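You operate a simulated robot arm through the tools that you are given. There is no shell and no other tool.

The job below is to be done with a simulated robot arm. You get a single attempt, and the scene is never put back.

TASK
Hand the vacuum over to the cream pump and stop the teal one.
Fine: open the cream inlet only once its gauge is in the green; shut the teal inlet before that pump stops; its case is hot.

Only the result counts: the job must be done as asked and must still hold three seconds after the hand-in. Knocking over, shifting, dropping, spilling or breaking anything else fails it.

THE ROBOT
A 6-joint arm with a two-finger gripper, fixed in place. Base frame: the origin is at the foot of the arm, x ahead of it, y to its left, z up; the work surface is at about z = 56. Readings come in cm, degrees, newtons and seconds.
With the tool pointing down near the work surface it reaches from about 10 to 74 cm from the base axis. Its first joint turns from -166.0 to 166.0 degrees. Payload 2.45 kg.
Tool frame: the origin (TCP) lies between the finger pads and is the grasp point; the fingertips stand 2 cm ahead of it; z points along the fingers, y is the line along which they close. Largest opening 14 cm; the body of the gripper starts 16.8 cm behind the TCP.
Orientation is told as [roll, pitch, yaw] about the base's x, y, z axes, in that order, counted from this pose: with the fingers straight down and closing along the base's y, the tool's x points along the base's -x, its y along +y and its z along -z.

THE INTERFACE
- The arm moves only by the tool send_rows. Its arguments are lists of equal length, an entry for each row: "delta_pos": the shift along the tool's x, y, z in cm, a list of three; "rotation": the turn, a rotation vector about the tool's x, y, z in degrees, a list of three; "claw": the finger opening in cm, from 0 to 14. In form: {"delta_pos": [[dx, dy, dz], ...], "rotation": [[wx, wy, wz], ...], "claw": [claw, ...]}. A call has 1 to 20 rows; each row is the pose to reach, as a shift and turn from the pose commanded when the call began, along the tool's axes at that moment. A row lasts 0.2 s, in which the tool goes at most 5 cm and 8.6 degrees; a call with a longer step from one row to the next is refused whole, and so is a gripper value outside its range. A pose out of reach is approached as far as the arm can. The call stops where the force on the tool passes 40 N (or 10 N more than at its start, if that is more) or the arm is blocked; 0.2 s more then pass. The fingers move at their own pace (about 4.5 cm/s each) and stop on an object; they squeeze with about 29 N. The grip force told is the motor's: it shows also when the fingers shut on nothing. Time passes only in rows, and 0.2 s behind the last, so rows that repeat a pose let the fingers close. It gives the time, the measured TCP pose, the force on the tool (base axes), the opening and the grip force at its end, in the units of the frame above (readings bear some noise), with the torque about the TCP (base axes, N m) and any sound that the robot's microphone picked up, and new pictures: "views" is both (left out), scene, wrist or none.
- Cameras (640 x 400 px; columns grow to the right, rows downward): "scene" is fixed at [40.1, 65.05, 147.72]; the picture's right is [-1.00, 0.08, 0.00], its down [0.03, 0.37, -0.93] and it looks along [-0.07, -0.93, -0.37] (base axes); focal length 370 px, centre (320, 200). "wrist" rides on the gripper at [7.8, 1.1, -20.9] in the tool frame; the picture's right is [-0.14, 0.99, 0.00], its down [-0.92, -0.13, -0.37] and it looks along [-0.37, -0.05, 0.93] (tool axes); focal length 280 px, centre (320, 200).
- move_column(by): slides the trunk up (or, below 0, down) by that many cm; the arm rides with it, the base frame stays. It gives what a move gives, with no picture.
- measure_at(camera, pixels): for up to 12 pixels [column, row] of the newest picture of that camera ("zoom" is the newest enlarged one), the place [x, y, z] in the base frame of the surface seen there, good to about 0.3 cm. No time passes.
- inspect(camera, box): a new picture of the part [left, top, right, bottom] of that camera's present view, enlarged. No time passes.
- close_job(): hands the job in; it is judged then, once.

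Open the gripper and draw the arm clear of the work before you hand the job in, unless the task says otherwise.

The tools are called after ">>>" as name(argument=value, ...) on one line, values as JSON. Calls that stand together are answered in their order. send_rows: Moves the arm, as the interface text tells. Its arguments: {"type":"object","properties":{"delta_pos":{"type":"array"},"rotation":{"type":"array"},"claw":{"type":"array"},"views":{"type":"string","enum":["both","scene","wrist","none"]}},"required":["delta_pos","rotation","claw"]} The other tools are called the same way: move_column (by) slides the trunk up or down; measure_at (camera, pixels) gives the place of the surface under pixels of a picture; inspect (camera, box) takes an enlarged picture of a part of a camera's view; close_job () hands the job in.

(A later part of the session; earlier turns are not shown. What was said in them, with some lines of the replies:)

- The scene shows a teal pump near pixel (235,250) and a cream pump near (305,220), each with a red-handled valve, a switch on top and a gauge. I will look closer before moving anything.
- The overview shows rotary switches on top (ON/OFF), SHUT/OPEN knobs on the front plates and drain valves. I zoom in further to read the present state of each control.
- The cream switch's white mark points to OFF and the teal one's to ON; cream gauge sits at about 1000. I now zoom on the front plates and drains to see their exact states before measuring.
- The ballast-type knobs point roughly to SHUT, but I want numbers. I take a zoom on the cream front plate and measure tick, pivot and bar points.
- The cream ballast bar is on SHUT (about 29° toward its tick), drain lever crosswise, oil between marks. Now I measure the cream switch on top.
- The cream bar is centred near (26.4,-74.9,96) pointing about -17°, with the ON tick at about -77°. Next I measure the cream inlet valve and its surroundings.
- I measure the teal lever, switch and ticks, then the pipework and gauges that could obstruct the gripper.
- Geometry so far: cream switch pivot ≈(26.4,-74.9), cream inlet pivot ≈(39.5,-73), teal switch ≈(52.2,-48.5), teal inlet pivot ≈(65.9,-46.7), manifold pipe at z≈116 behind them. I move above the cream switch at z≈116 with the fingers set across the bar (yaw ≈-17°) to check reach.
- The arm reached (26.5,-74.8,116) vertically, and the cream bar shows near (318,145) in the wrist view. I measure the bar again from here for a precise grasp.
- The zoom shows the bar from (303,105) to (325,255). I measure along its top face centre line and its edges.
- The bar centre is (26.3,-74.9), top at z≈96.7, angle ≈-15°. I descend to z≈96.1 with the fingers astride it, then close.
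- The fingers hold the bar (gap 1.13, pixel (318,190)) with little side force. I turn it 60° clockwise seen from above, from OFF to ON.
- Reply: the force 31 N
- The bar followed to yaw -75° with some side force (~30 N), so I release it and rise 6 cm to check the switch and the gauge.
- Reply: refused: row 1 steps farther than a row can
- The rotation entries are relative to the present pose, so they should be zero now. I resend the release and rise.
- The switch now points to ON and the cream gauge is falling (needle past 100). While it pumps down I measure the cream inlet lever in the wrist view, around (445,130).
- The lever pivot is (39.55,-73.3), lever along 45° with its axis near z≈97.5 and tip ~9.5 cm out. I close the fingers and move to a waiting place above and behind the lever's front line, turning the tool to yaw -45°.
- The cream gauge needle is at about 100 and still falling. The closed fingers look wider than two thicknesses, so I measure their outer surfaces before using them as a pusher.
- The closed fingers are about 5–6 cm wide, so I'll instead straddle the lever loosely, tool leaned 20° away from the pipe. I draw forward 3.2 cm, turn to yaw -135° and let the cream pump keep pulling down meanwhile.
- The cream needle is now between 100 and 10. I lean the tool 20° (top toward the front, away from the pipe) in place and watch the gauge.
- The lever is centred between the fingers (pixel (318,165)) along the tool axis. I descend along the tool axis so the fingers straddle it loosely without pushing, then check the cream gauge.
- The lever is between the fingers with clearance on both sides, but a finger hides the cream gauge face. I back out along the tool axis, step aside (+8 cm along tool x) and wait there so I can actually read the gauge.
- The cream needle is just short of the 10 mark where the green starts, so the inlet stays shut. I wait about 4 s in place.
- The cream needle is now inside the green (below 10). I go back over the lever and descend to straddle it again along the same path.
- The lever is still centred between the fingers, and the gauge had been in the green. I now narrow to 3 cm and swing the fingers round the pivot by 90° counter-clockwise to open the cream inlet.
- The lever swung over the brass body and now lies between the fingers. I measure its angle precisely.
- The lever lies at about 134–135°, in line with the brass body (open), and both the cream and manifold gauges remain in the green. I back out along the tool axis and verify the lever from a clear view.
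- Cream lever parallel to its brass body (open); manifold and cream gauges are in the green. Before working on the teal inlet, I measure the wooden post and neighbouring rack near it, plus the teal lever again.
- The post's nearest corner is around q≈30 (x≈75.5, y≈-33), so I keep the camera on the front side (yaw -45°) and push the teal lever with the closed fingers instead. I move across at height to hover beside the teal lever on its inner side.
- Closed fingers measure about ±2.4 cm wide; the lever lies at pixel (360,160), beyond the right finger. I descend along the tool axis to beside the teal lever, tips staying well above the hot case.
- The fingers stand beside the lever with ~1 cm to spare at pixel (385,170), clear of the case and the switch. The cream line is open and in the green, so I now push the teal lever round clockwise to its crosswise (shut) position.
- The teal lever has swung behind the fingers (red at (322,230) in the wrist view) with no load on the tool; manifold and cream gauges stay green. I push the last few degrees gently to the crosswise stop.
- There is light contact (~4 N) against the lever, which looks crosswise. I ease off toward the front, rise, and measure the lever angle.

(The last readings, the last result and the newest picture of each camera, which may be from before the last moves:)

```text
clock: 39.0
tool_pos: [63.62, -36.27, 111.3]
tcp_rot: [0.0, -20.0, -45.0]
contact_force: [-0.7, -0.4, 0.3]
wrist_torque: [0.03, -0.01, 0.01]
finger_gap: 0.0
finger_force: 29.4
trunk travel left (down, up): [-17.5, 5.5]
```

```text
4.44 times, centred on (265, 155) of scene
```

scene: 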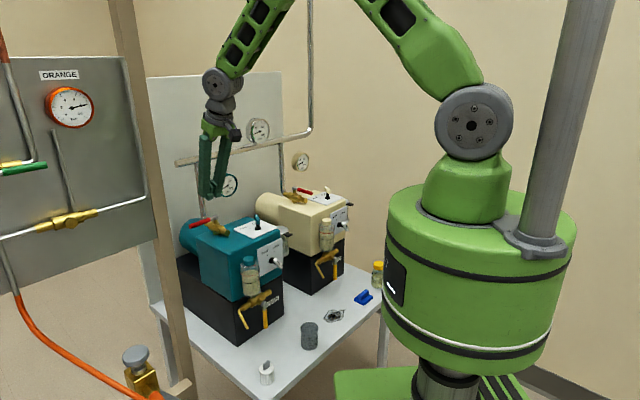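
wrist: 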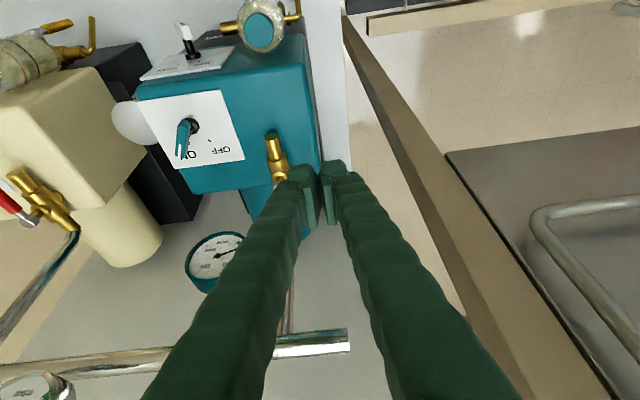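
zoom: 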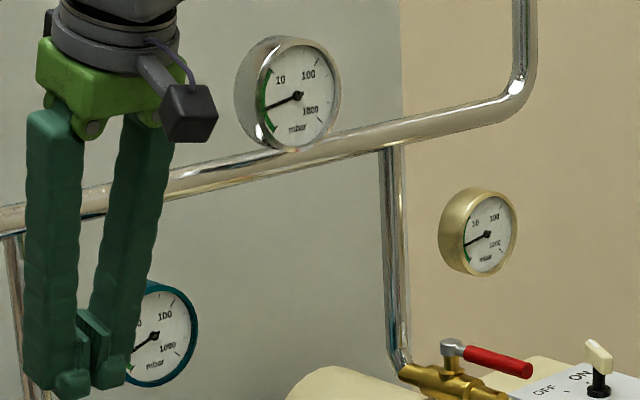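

The teal lever now measures 45–46°, crosswise to its body (shut), and the manifold and cream gauges remain in the green. I straighten the tool and move above the teal switch near (52.2,-48.5), opening the fingers.

>>> send_rows(delta_pos=[[-0.46, -3.29, -0.84], [-0.91, -6.59, -1.68], [-1.37, -9.88, -2.51], [-1.82, -13.18, -3.35], [-2.28, -16.47, -4.19], [-2.28, -16.47, -4.19]], rotation=[[0, 4, 0], [0, 8, 0], [0, 12, 0], [0, 16, 0], [0, 20, 0], [0, 20, 0]], claw=[1, 2, 4, 5, 5, 5], views="none")

>>> send_rows(delta_pos=[[0, 0, 0], [0, 0, 0], [0, 0, 0], [0, 0, 0], [0, 0, 0]], rotation=[[0, 0, 8], [0, 0, 16], [0, 0, 24], [0, 0, 30], [0, 0, 30]], claw=[5, 5, 5, 5, 5])

>>> inspect(camera="wrist", box=[280, 110, 360, 190])

>>> inspect(camera="scene", box=[180, 110, 320, 200])

```text
clock: 40.4
tool_pos: [52.33, -48.55, 115.97]
tcp_rot: [0.0, 0.0, -45.0]
contact_force: [1.1, -0.4, 0.0]
wrist_torque: [0.01, -0.03, 0.01]
finger_gap: 4.99
finger_force: 0.0
trunk travel left (down, up): [-17.5, 5.5]
```

```text
clock: 41.6
tool_pos: [52.25, -48.58, 116.08]
tcp_rot: [0.0, 0.0, -75.1]
contact_force: [-0.1, 0.3, -0.3]
wrist_torque: [-0.01, -0.03, 0.0]
finger_gap: 5.03
finger_force: 0.1
trunk travel left (down, up): [-17.5, 5.5]
```

scene: 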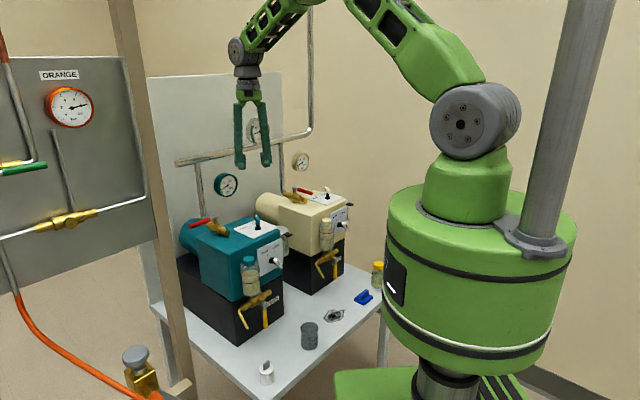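
wrist: 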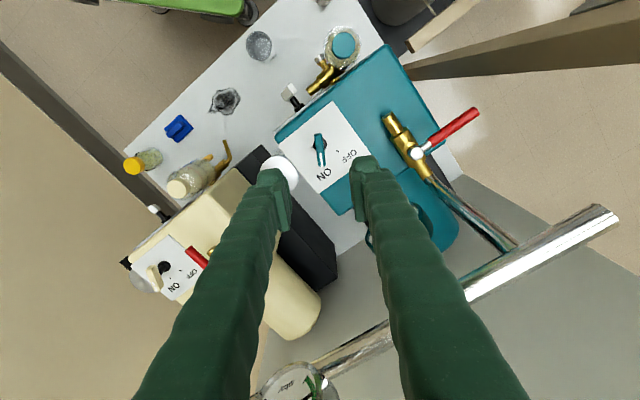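

```text
5.00 times, centred on (320, 150) of wrist
```

zoom: 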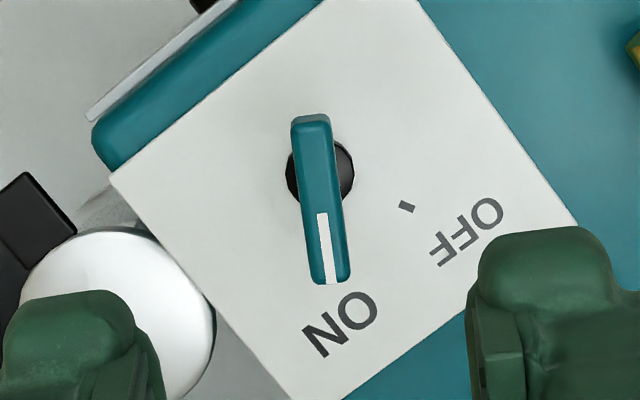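

```text
4.44 times, centred on (250, 155) of scene
```

zoom: 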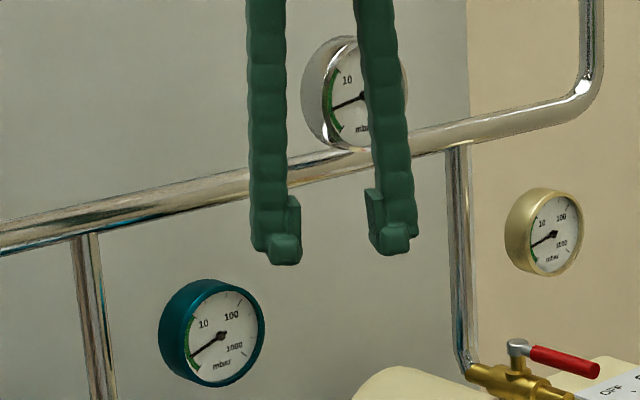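

The teal bar sits between the fingers' lines, mark pointing at ON; the teal gauge now differs from the manifold, as expected with the inlet shut. I measure the bar's centre line for the grasp.

>>> inspect(camera="wrist", box=[280, 110, 360, 190])

>>> measure_at(camera="zoom", pixels=[[310, 122], [314, 150], [320, 200], [325, 240], [330, 270], [305, 200], [334, 200], [340, 262], [300, 130], [345, 165]])

```text
5.00 times, centred on (320, 150) of wrist
```

zoom: 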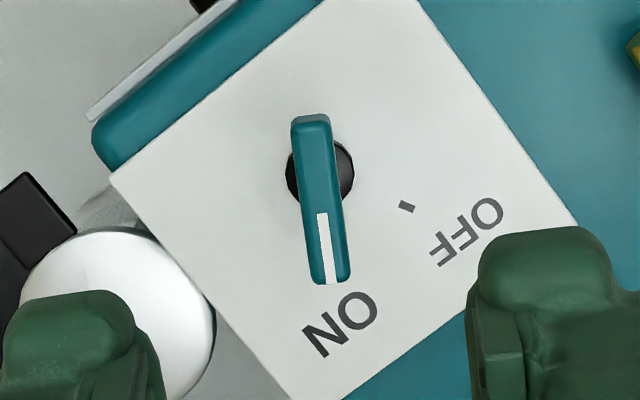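

```text
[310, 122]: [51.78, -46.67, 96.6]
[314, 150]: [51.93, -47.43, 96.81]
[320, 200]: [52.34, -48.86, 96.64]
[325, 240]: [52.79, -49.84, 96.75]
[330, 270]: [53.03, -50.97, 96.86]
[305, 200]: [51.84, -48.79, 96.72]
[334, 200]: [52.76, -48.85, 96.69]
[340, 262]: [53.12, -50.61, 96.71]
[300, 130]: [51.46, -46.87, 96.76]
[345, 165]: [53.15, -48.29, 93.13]
```

The bar centre works out to about (52.35,-49.0) at -74°. I shift slightly, descend to z≈96.2 and close on the bar.

>>> send_rows(delta_pos=[[-0.43, -0.04, 4], [-0.43, -0.04, 8], [-0.43, -0.04, 12], [-0.43, -0.04, 15], [-0.43, -0.04, 17.5], [-0.43, -0.04, 19.8], [-0.43, -0.04, 19.8], [-0.43, -0.04, 19.8], [-0.43, -0.04, 19.8], [-0.43, -0.04, 19.8], [-0.43, -0.04, 19.8]], rotation=[[0, 0, 0], [0, 0, 0], [0, 0, 0], [0, 0, 0], [0, 0, 0], [0, 0, 0], [0, 0, 0], [0, 0, 0], [0, 0, 0], [0, 0, 0], [0, 0, 0]], claw=[5, 5, 5, 5, 5, 5, 5, 3, 1, 0, 0])

>>> inspect(camera="scene", box=[210, 110, 320, 200])

>>> inspect(camera="scene", box=[190, 190, 290, 255])

```text
clock: 44.0
tool_pos: [52.3, -48.91, 96.19]
tcp_rot: [0.0, 0.0, -75.0]
contact_force: [4.9, 2.2, -0.9]
wrist_torque: [0.03, -0.06, -0.01]
finger_gap: 1.1
finger_force: 36.2
trunk travel left (down, up): [-17.5, 5.5]
```

scene: 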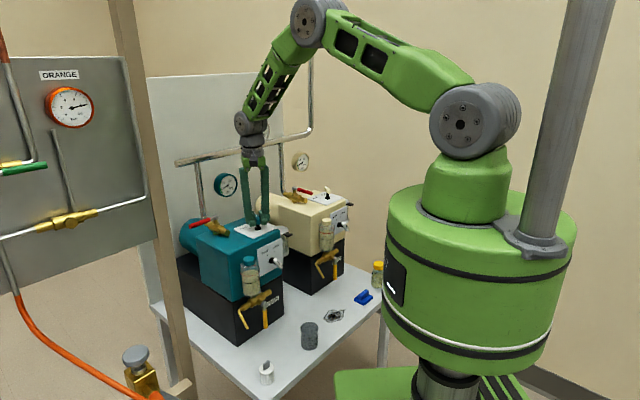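
wrist: 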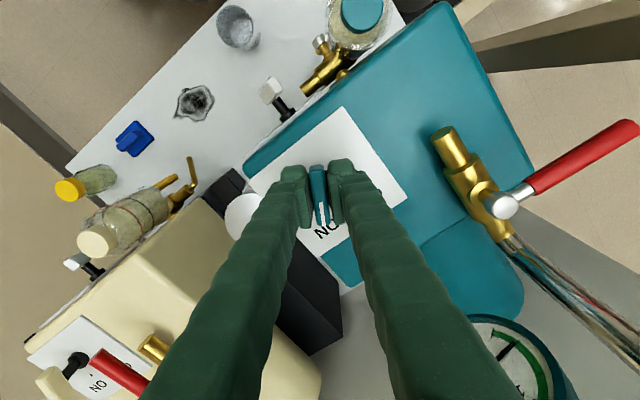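

```text
4.44 times, centred on (265, 155) of scene
```

zoom: 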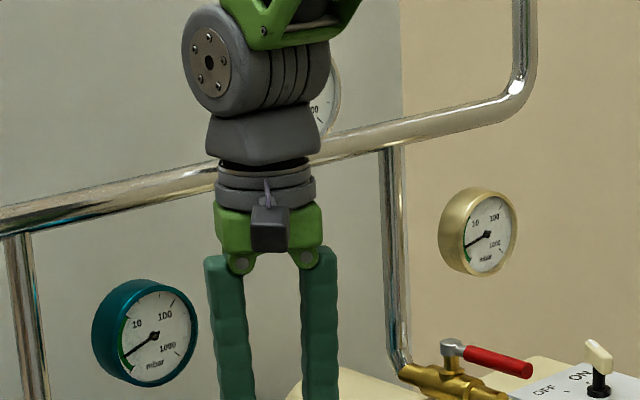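

```text
6.15 times, centred on (240, 222) of scene
```

zoom: 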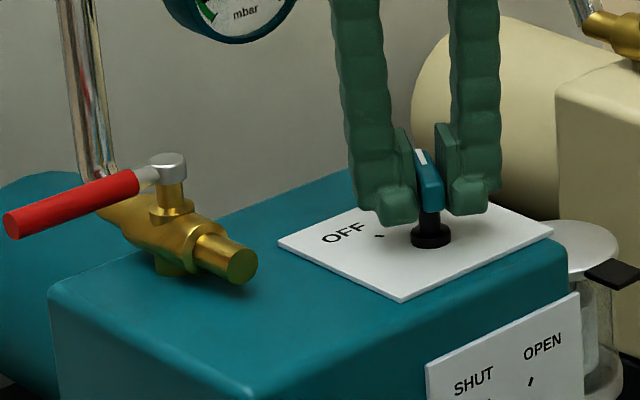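

The bar is held (gap 1.10, ~5 N), the teal inlet is shut and the cream gauge is in the green. I turn the teal switch 60° counter-clockwise to OFF.

>>> send_rows(delta_pos=[[0, 0, 0], [0, 0, 0], [0, 0, 0], [0, 0, 0], [0, 0, 0], [0, 0, 0], [0, 0, 0], [0, 0, 0], [0, 0, 0], [0, 0, 0]], rotation=[[0, 0, -7], [0, 0, -14], [0, 0, -21], [0, 0, -28], [0, 0, -35], [0, 0, -42], [0, 0, -49], [0, 0, -55], [0, 0, -60], [0, 0, -60]], claw=[0, 0, 0, 0, 0, 0, 0, 0, 0, 0])

>>> inspect(camera="scene", box=[190, 190, 290, 255])

```text
clock: 46.2
tool_pos: [52.32, -48.81, 96.21]
tcp_rot: [0.0, 0.0, -14.9]
contact_force: [9.6, 12.5, -2.3]
wrist_torque: [0.05, -0.43, 0.0]
finger_gap: 1.1
finger_force: 38.3
trunk travel left (down, up): [-17.5, 5.5]
```

scene: 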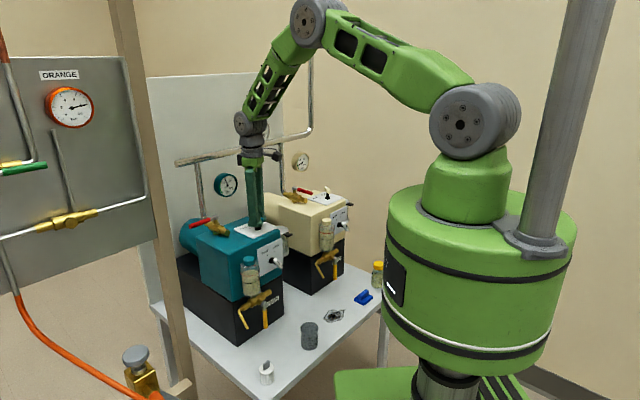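
wrist: 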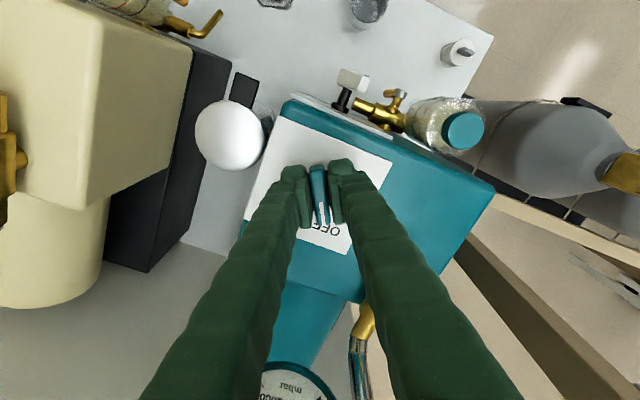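

```text
6.15 times, centred on (240, 222) of scene
```

zoom: 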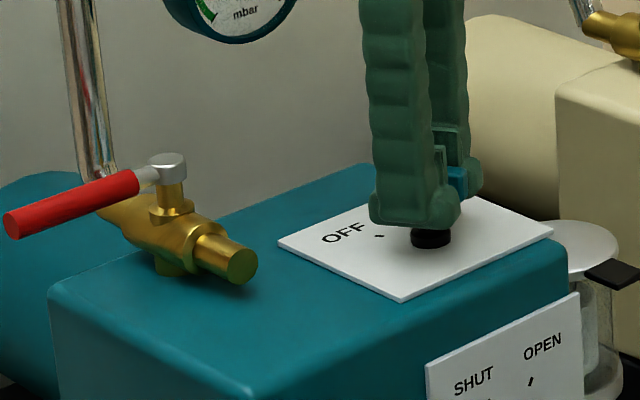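

The bar turned with the tool to yaw -15° (OFF). I release it, rise straight up, and look at all controls and gauges.

>>> send_rows(delta_pos=[[0, 0, 0], [0, 0, 0], [0, 0, 0], [0, 0, 0], [0, 0, -3], [0, 0, -7], [0, 0, -12], [0, 0, -17], [0, 0, -20]], rotation=[[0, 0, 0], [0, 0, 0], [0, 0, 0], [0, 0, 0], [0, 0, 0], [0, 0, 0], [0, 0, 0], [0, 0, 0], [0, 0, 0]], claw=[3, 5, 5, 5, 5, 5, 5, 5, 5])

>>> inspect(camera="wrist", box=[280, 110, 360, 190])

>>> inspect(camera="scene", box=[190, 190, 290, 255])

>>> inspect(camera="scene", box=[200, 110, 320, 200])

```text
clock: 48.2
tool_pos: [52.46, -48.73, 116.26]
tcp_rot: [0.0, 0.1, -14.9]
contact_force: [-0.3, 0.4, -0.1]
wrist_torque: [-0.03, 0.01, 0.03]
finger_gap: 5.01
finger_force: 0.0
trunk travel left (down, up): [-17.5, 5.5]
```

scene: 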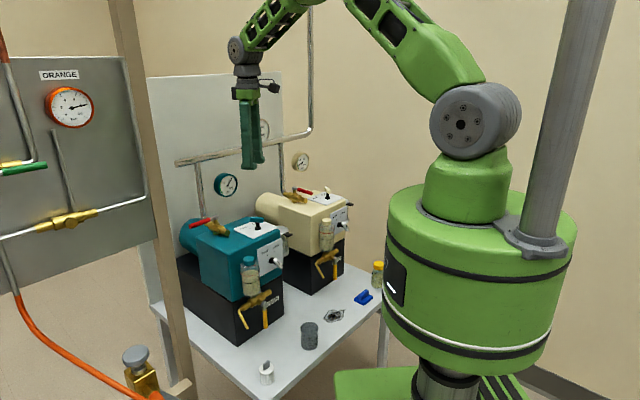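
wrist: 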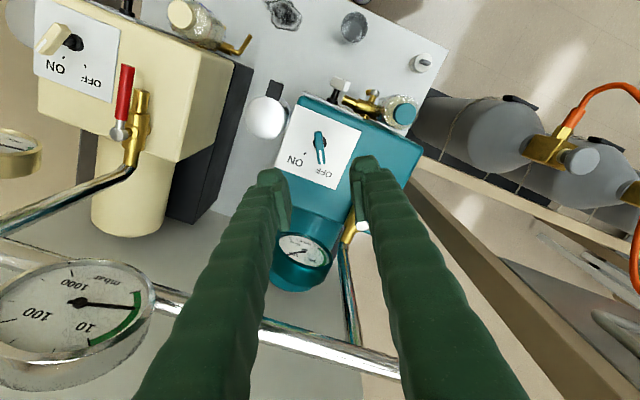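

```text
5.00 times, centred on (320, 150) of wrist
```

zoom: 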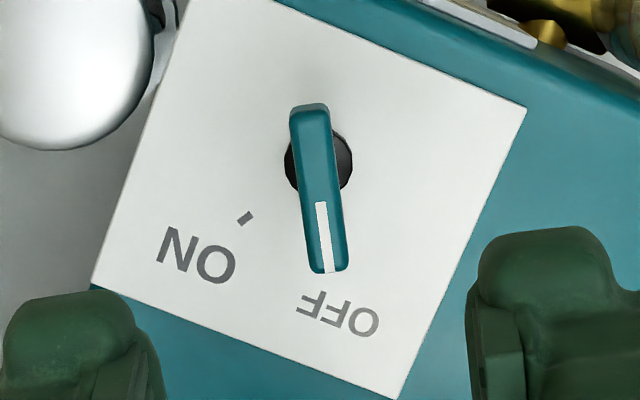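

```text
6.15 times, centred on (240, 222) of scene
```

zoom: 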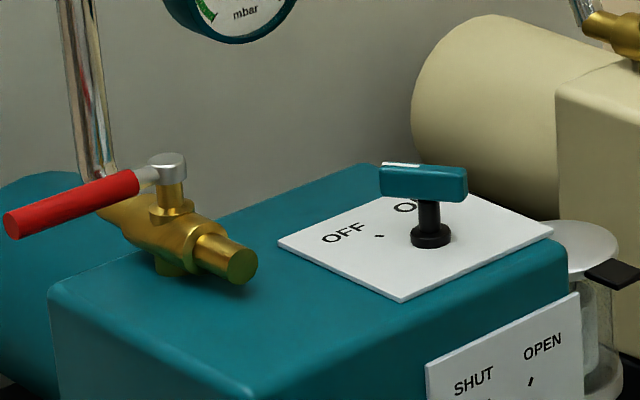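

```text
4.44 times, centred on (260, 155) of scene
```

zoom: 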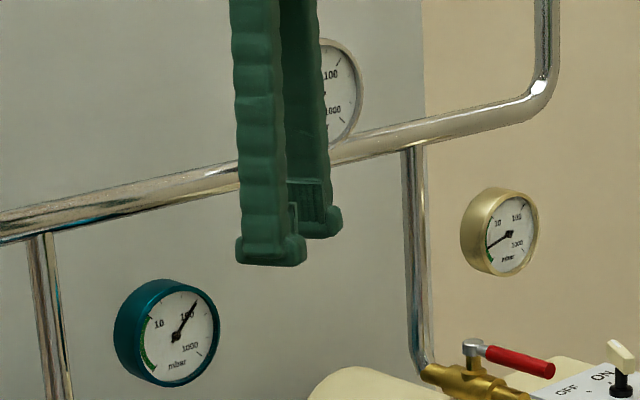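

The teal gauge is climbing (pump stopped) while the manifold dial in the wrist view and the cream gauge stay in the green. I draw the arm back to its starting area with the gripper open and let a few seconds pass.

>>> send_rows(delta_pos=[[0, 0, -4], [0, 0, -8], [4.5, -0.4, -9.5], [9, -0.8, -11], [13.5, -1.2, -12.2], [18, -1.6, -13.4], [22, -1.9, -14.4], [25, -2.14, -15.2], [25, -2.14, -15.2], [25, -2.14, -15.2], [25, -2.14, -15.2], [25, -2.14, -15.2], [25, -2.14, -15.2], [25, -2.14, -15.2], [25, -2.14, -15.2], [25, -2.14, -15.2], [25, -2.14, -15.2], [25, -2.14, -15.2], [25, -2.14, -15.2], [25, -2.14, -15.2]], rotation=[[0, 0, 0], [0, 0, 0], [0, 0, -3], [0, 0, -6], [0, 0, -9], [0, 0, -12], [0, 0, -15], [0, 0, -15], [0, 0, -15], [0, 0, -15], [0, 0, -15], [0, 0, -15], [0, 0, -15], [0, 0, -15], [0, 0, -15], [0, 0, -15], [0, 0, -15], [0, 0, -15], [0, 0, -15], [0, 0, -15]], claw=[5, 5, 5, 5, 6, 8, 10, 12, 14, 14, 14, 14, 14, 14, 14, 14, 14, 14, 14, 14])

>>> inspect(camera="scene", box=[200, 110, 320, 200])

>>> inspect(camera="scene", box=[170, 170, 370, 310])

```text
clock: 52.4
tool_pos: [27.62, -44.47, 131.57]
tcp_rot: [0.0, 0.1, -0.1]
contact_force: [-0.3, -0.7, -0.2]
wrist_torque: [-0.02, 0.01, -0.03]
finger_gap: 14.0
finger_force: 0.0
trunk travel left (down, up): [-17.5, 5.5]
```

scene: 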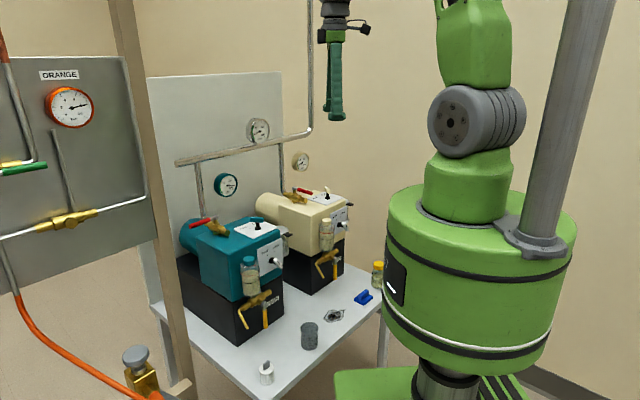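
wrist: 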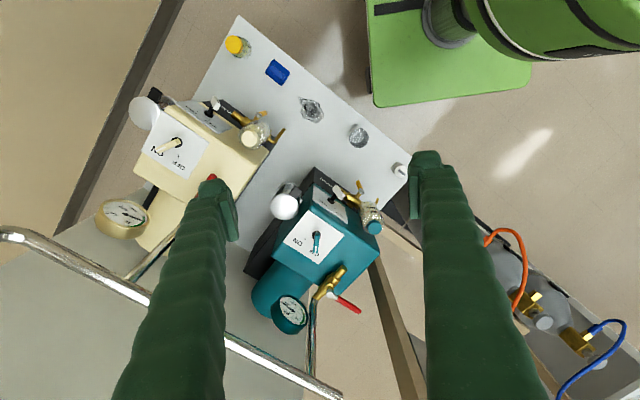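

```text
4.44 times, centred on (260, 155) of scene
```

zoom: 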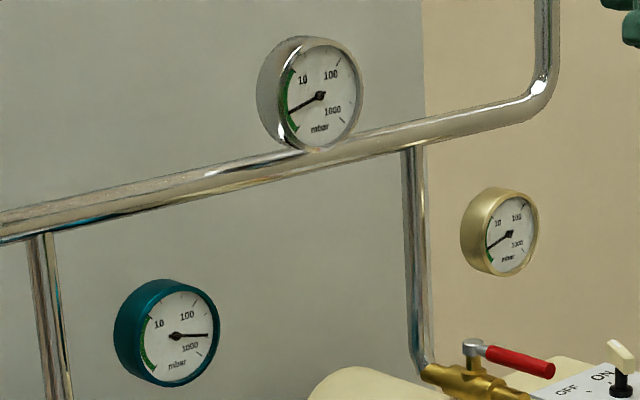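

```text
2.86 times, centred on (270, 240) of scene
```

zoom: 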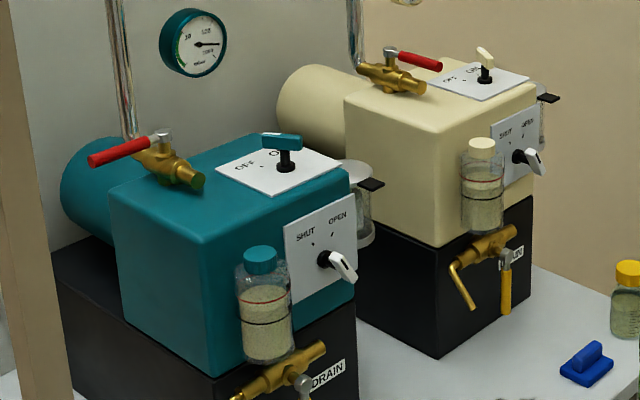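

The manifold and cream gauges read in the green while the teal gauge heads to atmosphere; the switches and levers stand as required and the arm is clear. I wait a few more seconds to confirm the manifold holds.

>>> send_rows(delta_pos=[[0, 0, 0], [0, 0, 0], [0, 0, 0], [0, 0, 0], [0, 0, 0], [0, 0, 0], [0, 0, 0], [0, 0, 0], [0, 0, 0], [0, 0, 0], [0, 0, 0], [0, 0, 0], [0, 0, 0], [0, 0, 0], [0, 0, 0], [0, 0, 0], [0, 0, 0], [0, 0, 0], [0, 0, 0], [0, 0, 0]], rotation=[[0, 0, 0], [0, 0, 0], [0, 0, 0], [0, 0, 0], [0, 0, 0], [0, 0, 0], [0, 0, 0], [0, 0, 0], [0, 0, 0], [0, 0, 0], [0, 0, 0], [0, 0, 0], [0, 0, 0], [0, 0, 0], [0, 0, 0], [0, 0, 0], [0, 0, 0], [0, 0, 0], [0, 0, 0], [0, 0, 0]], claw=[14, 14, 14, 14, 14, 14, 14, 14, 14, 14, 14, 14, 14, 14, 14, 14, 14, 14, 14, 14], views="scene")

>>> inspect(camera="scene", box=[200, 110, 320, 200])

```text
clock: 56.6
tool_pos: [27.66, -44.6, 131.59]
tcp_rot: [0.0, 0.0, 0.0]
contact_force: [-0.1, 0.2, -0.7]
wrist_torque: [0.0, 0.0, 0.03]
finger_gap: 14.0
finger_force: 0.1
trunk travel left (down, up): [-17.5, 5.5]
```

scene: 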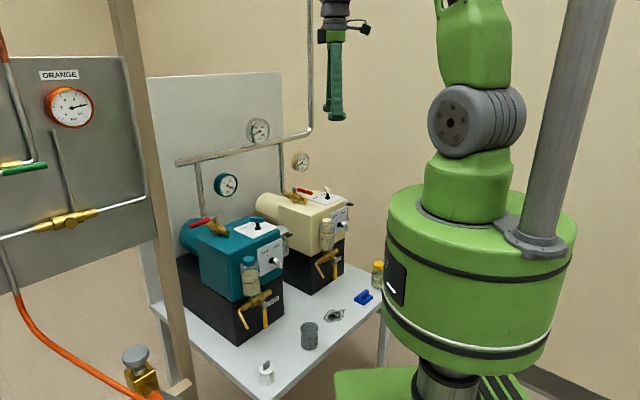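

```text
4.44 times, centred on (260, 155) of scene
```

zoom: 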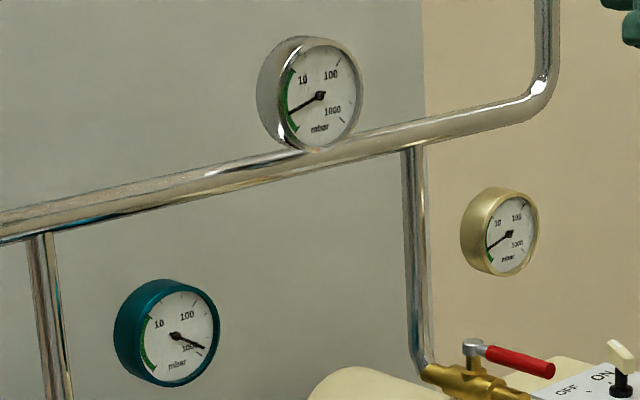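

The manifold and cream gauges hold steady in the green, the teal gauge is at about 1000 (pump stopped), and the open gripper is clear of the work. I hand the job in.

>>> close_job()

```text
The job is handed in.
```

The vacuum is now on the cream pump and the teal pump is stopped; I've handed the job in but haven't seen the verdict.

1. **Cream pump on:** I turned its switch to ON and waited with its inlet shut. The gauge fell from about 1000 mbar into the green (below 10).
2. **Cream inlet opened:** I opened it only after reading the gauge in the green. The lever now lines up with the brass body.
3. **Teal inlet shut:** I pushed the lever crosswise with the fingers closed. By the measured positions, the fingertips stayed about 2 to 3 cm above the hot case.
4. **Teal pump off:** I turned its switch to OFF with the inlet already shut. Its gauge then rose to about 1000 mbar.

For about 10 seconds after the teal pump was switched off, the manifold and cream gauges held steady in the green. I saw nothing else moved or knocked over. The arm is back at its starting position with the gripper open.
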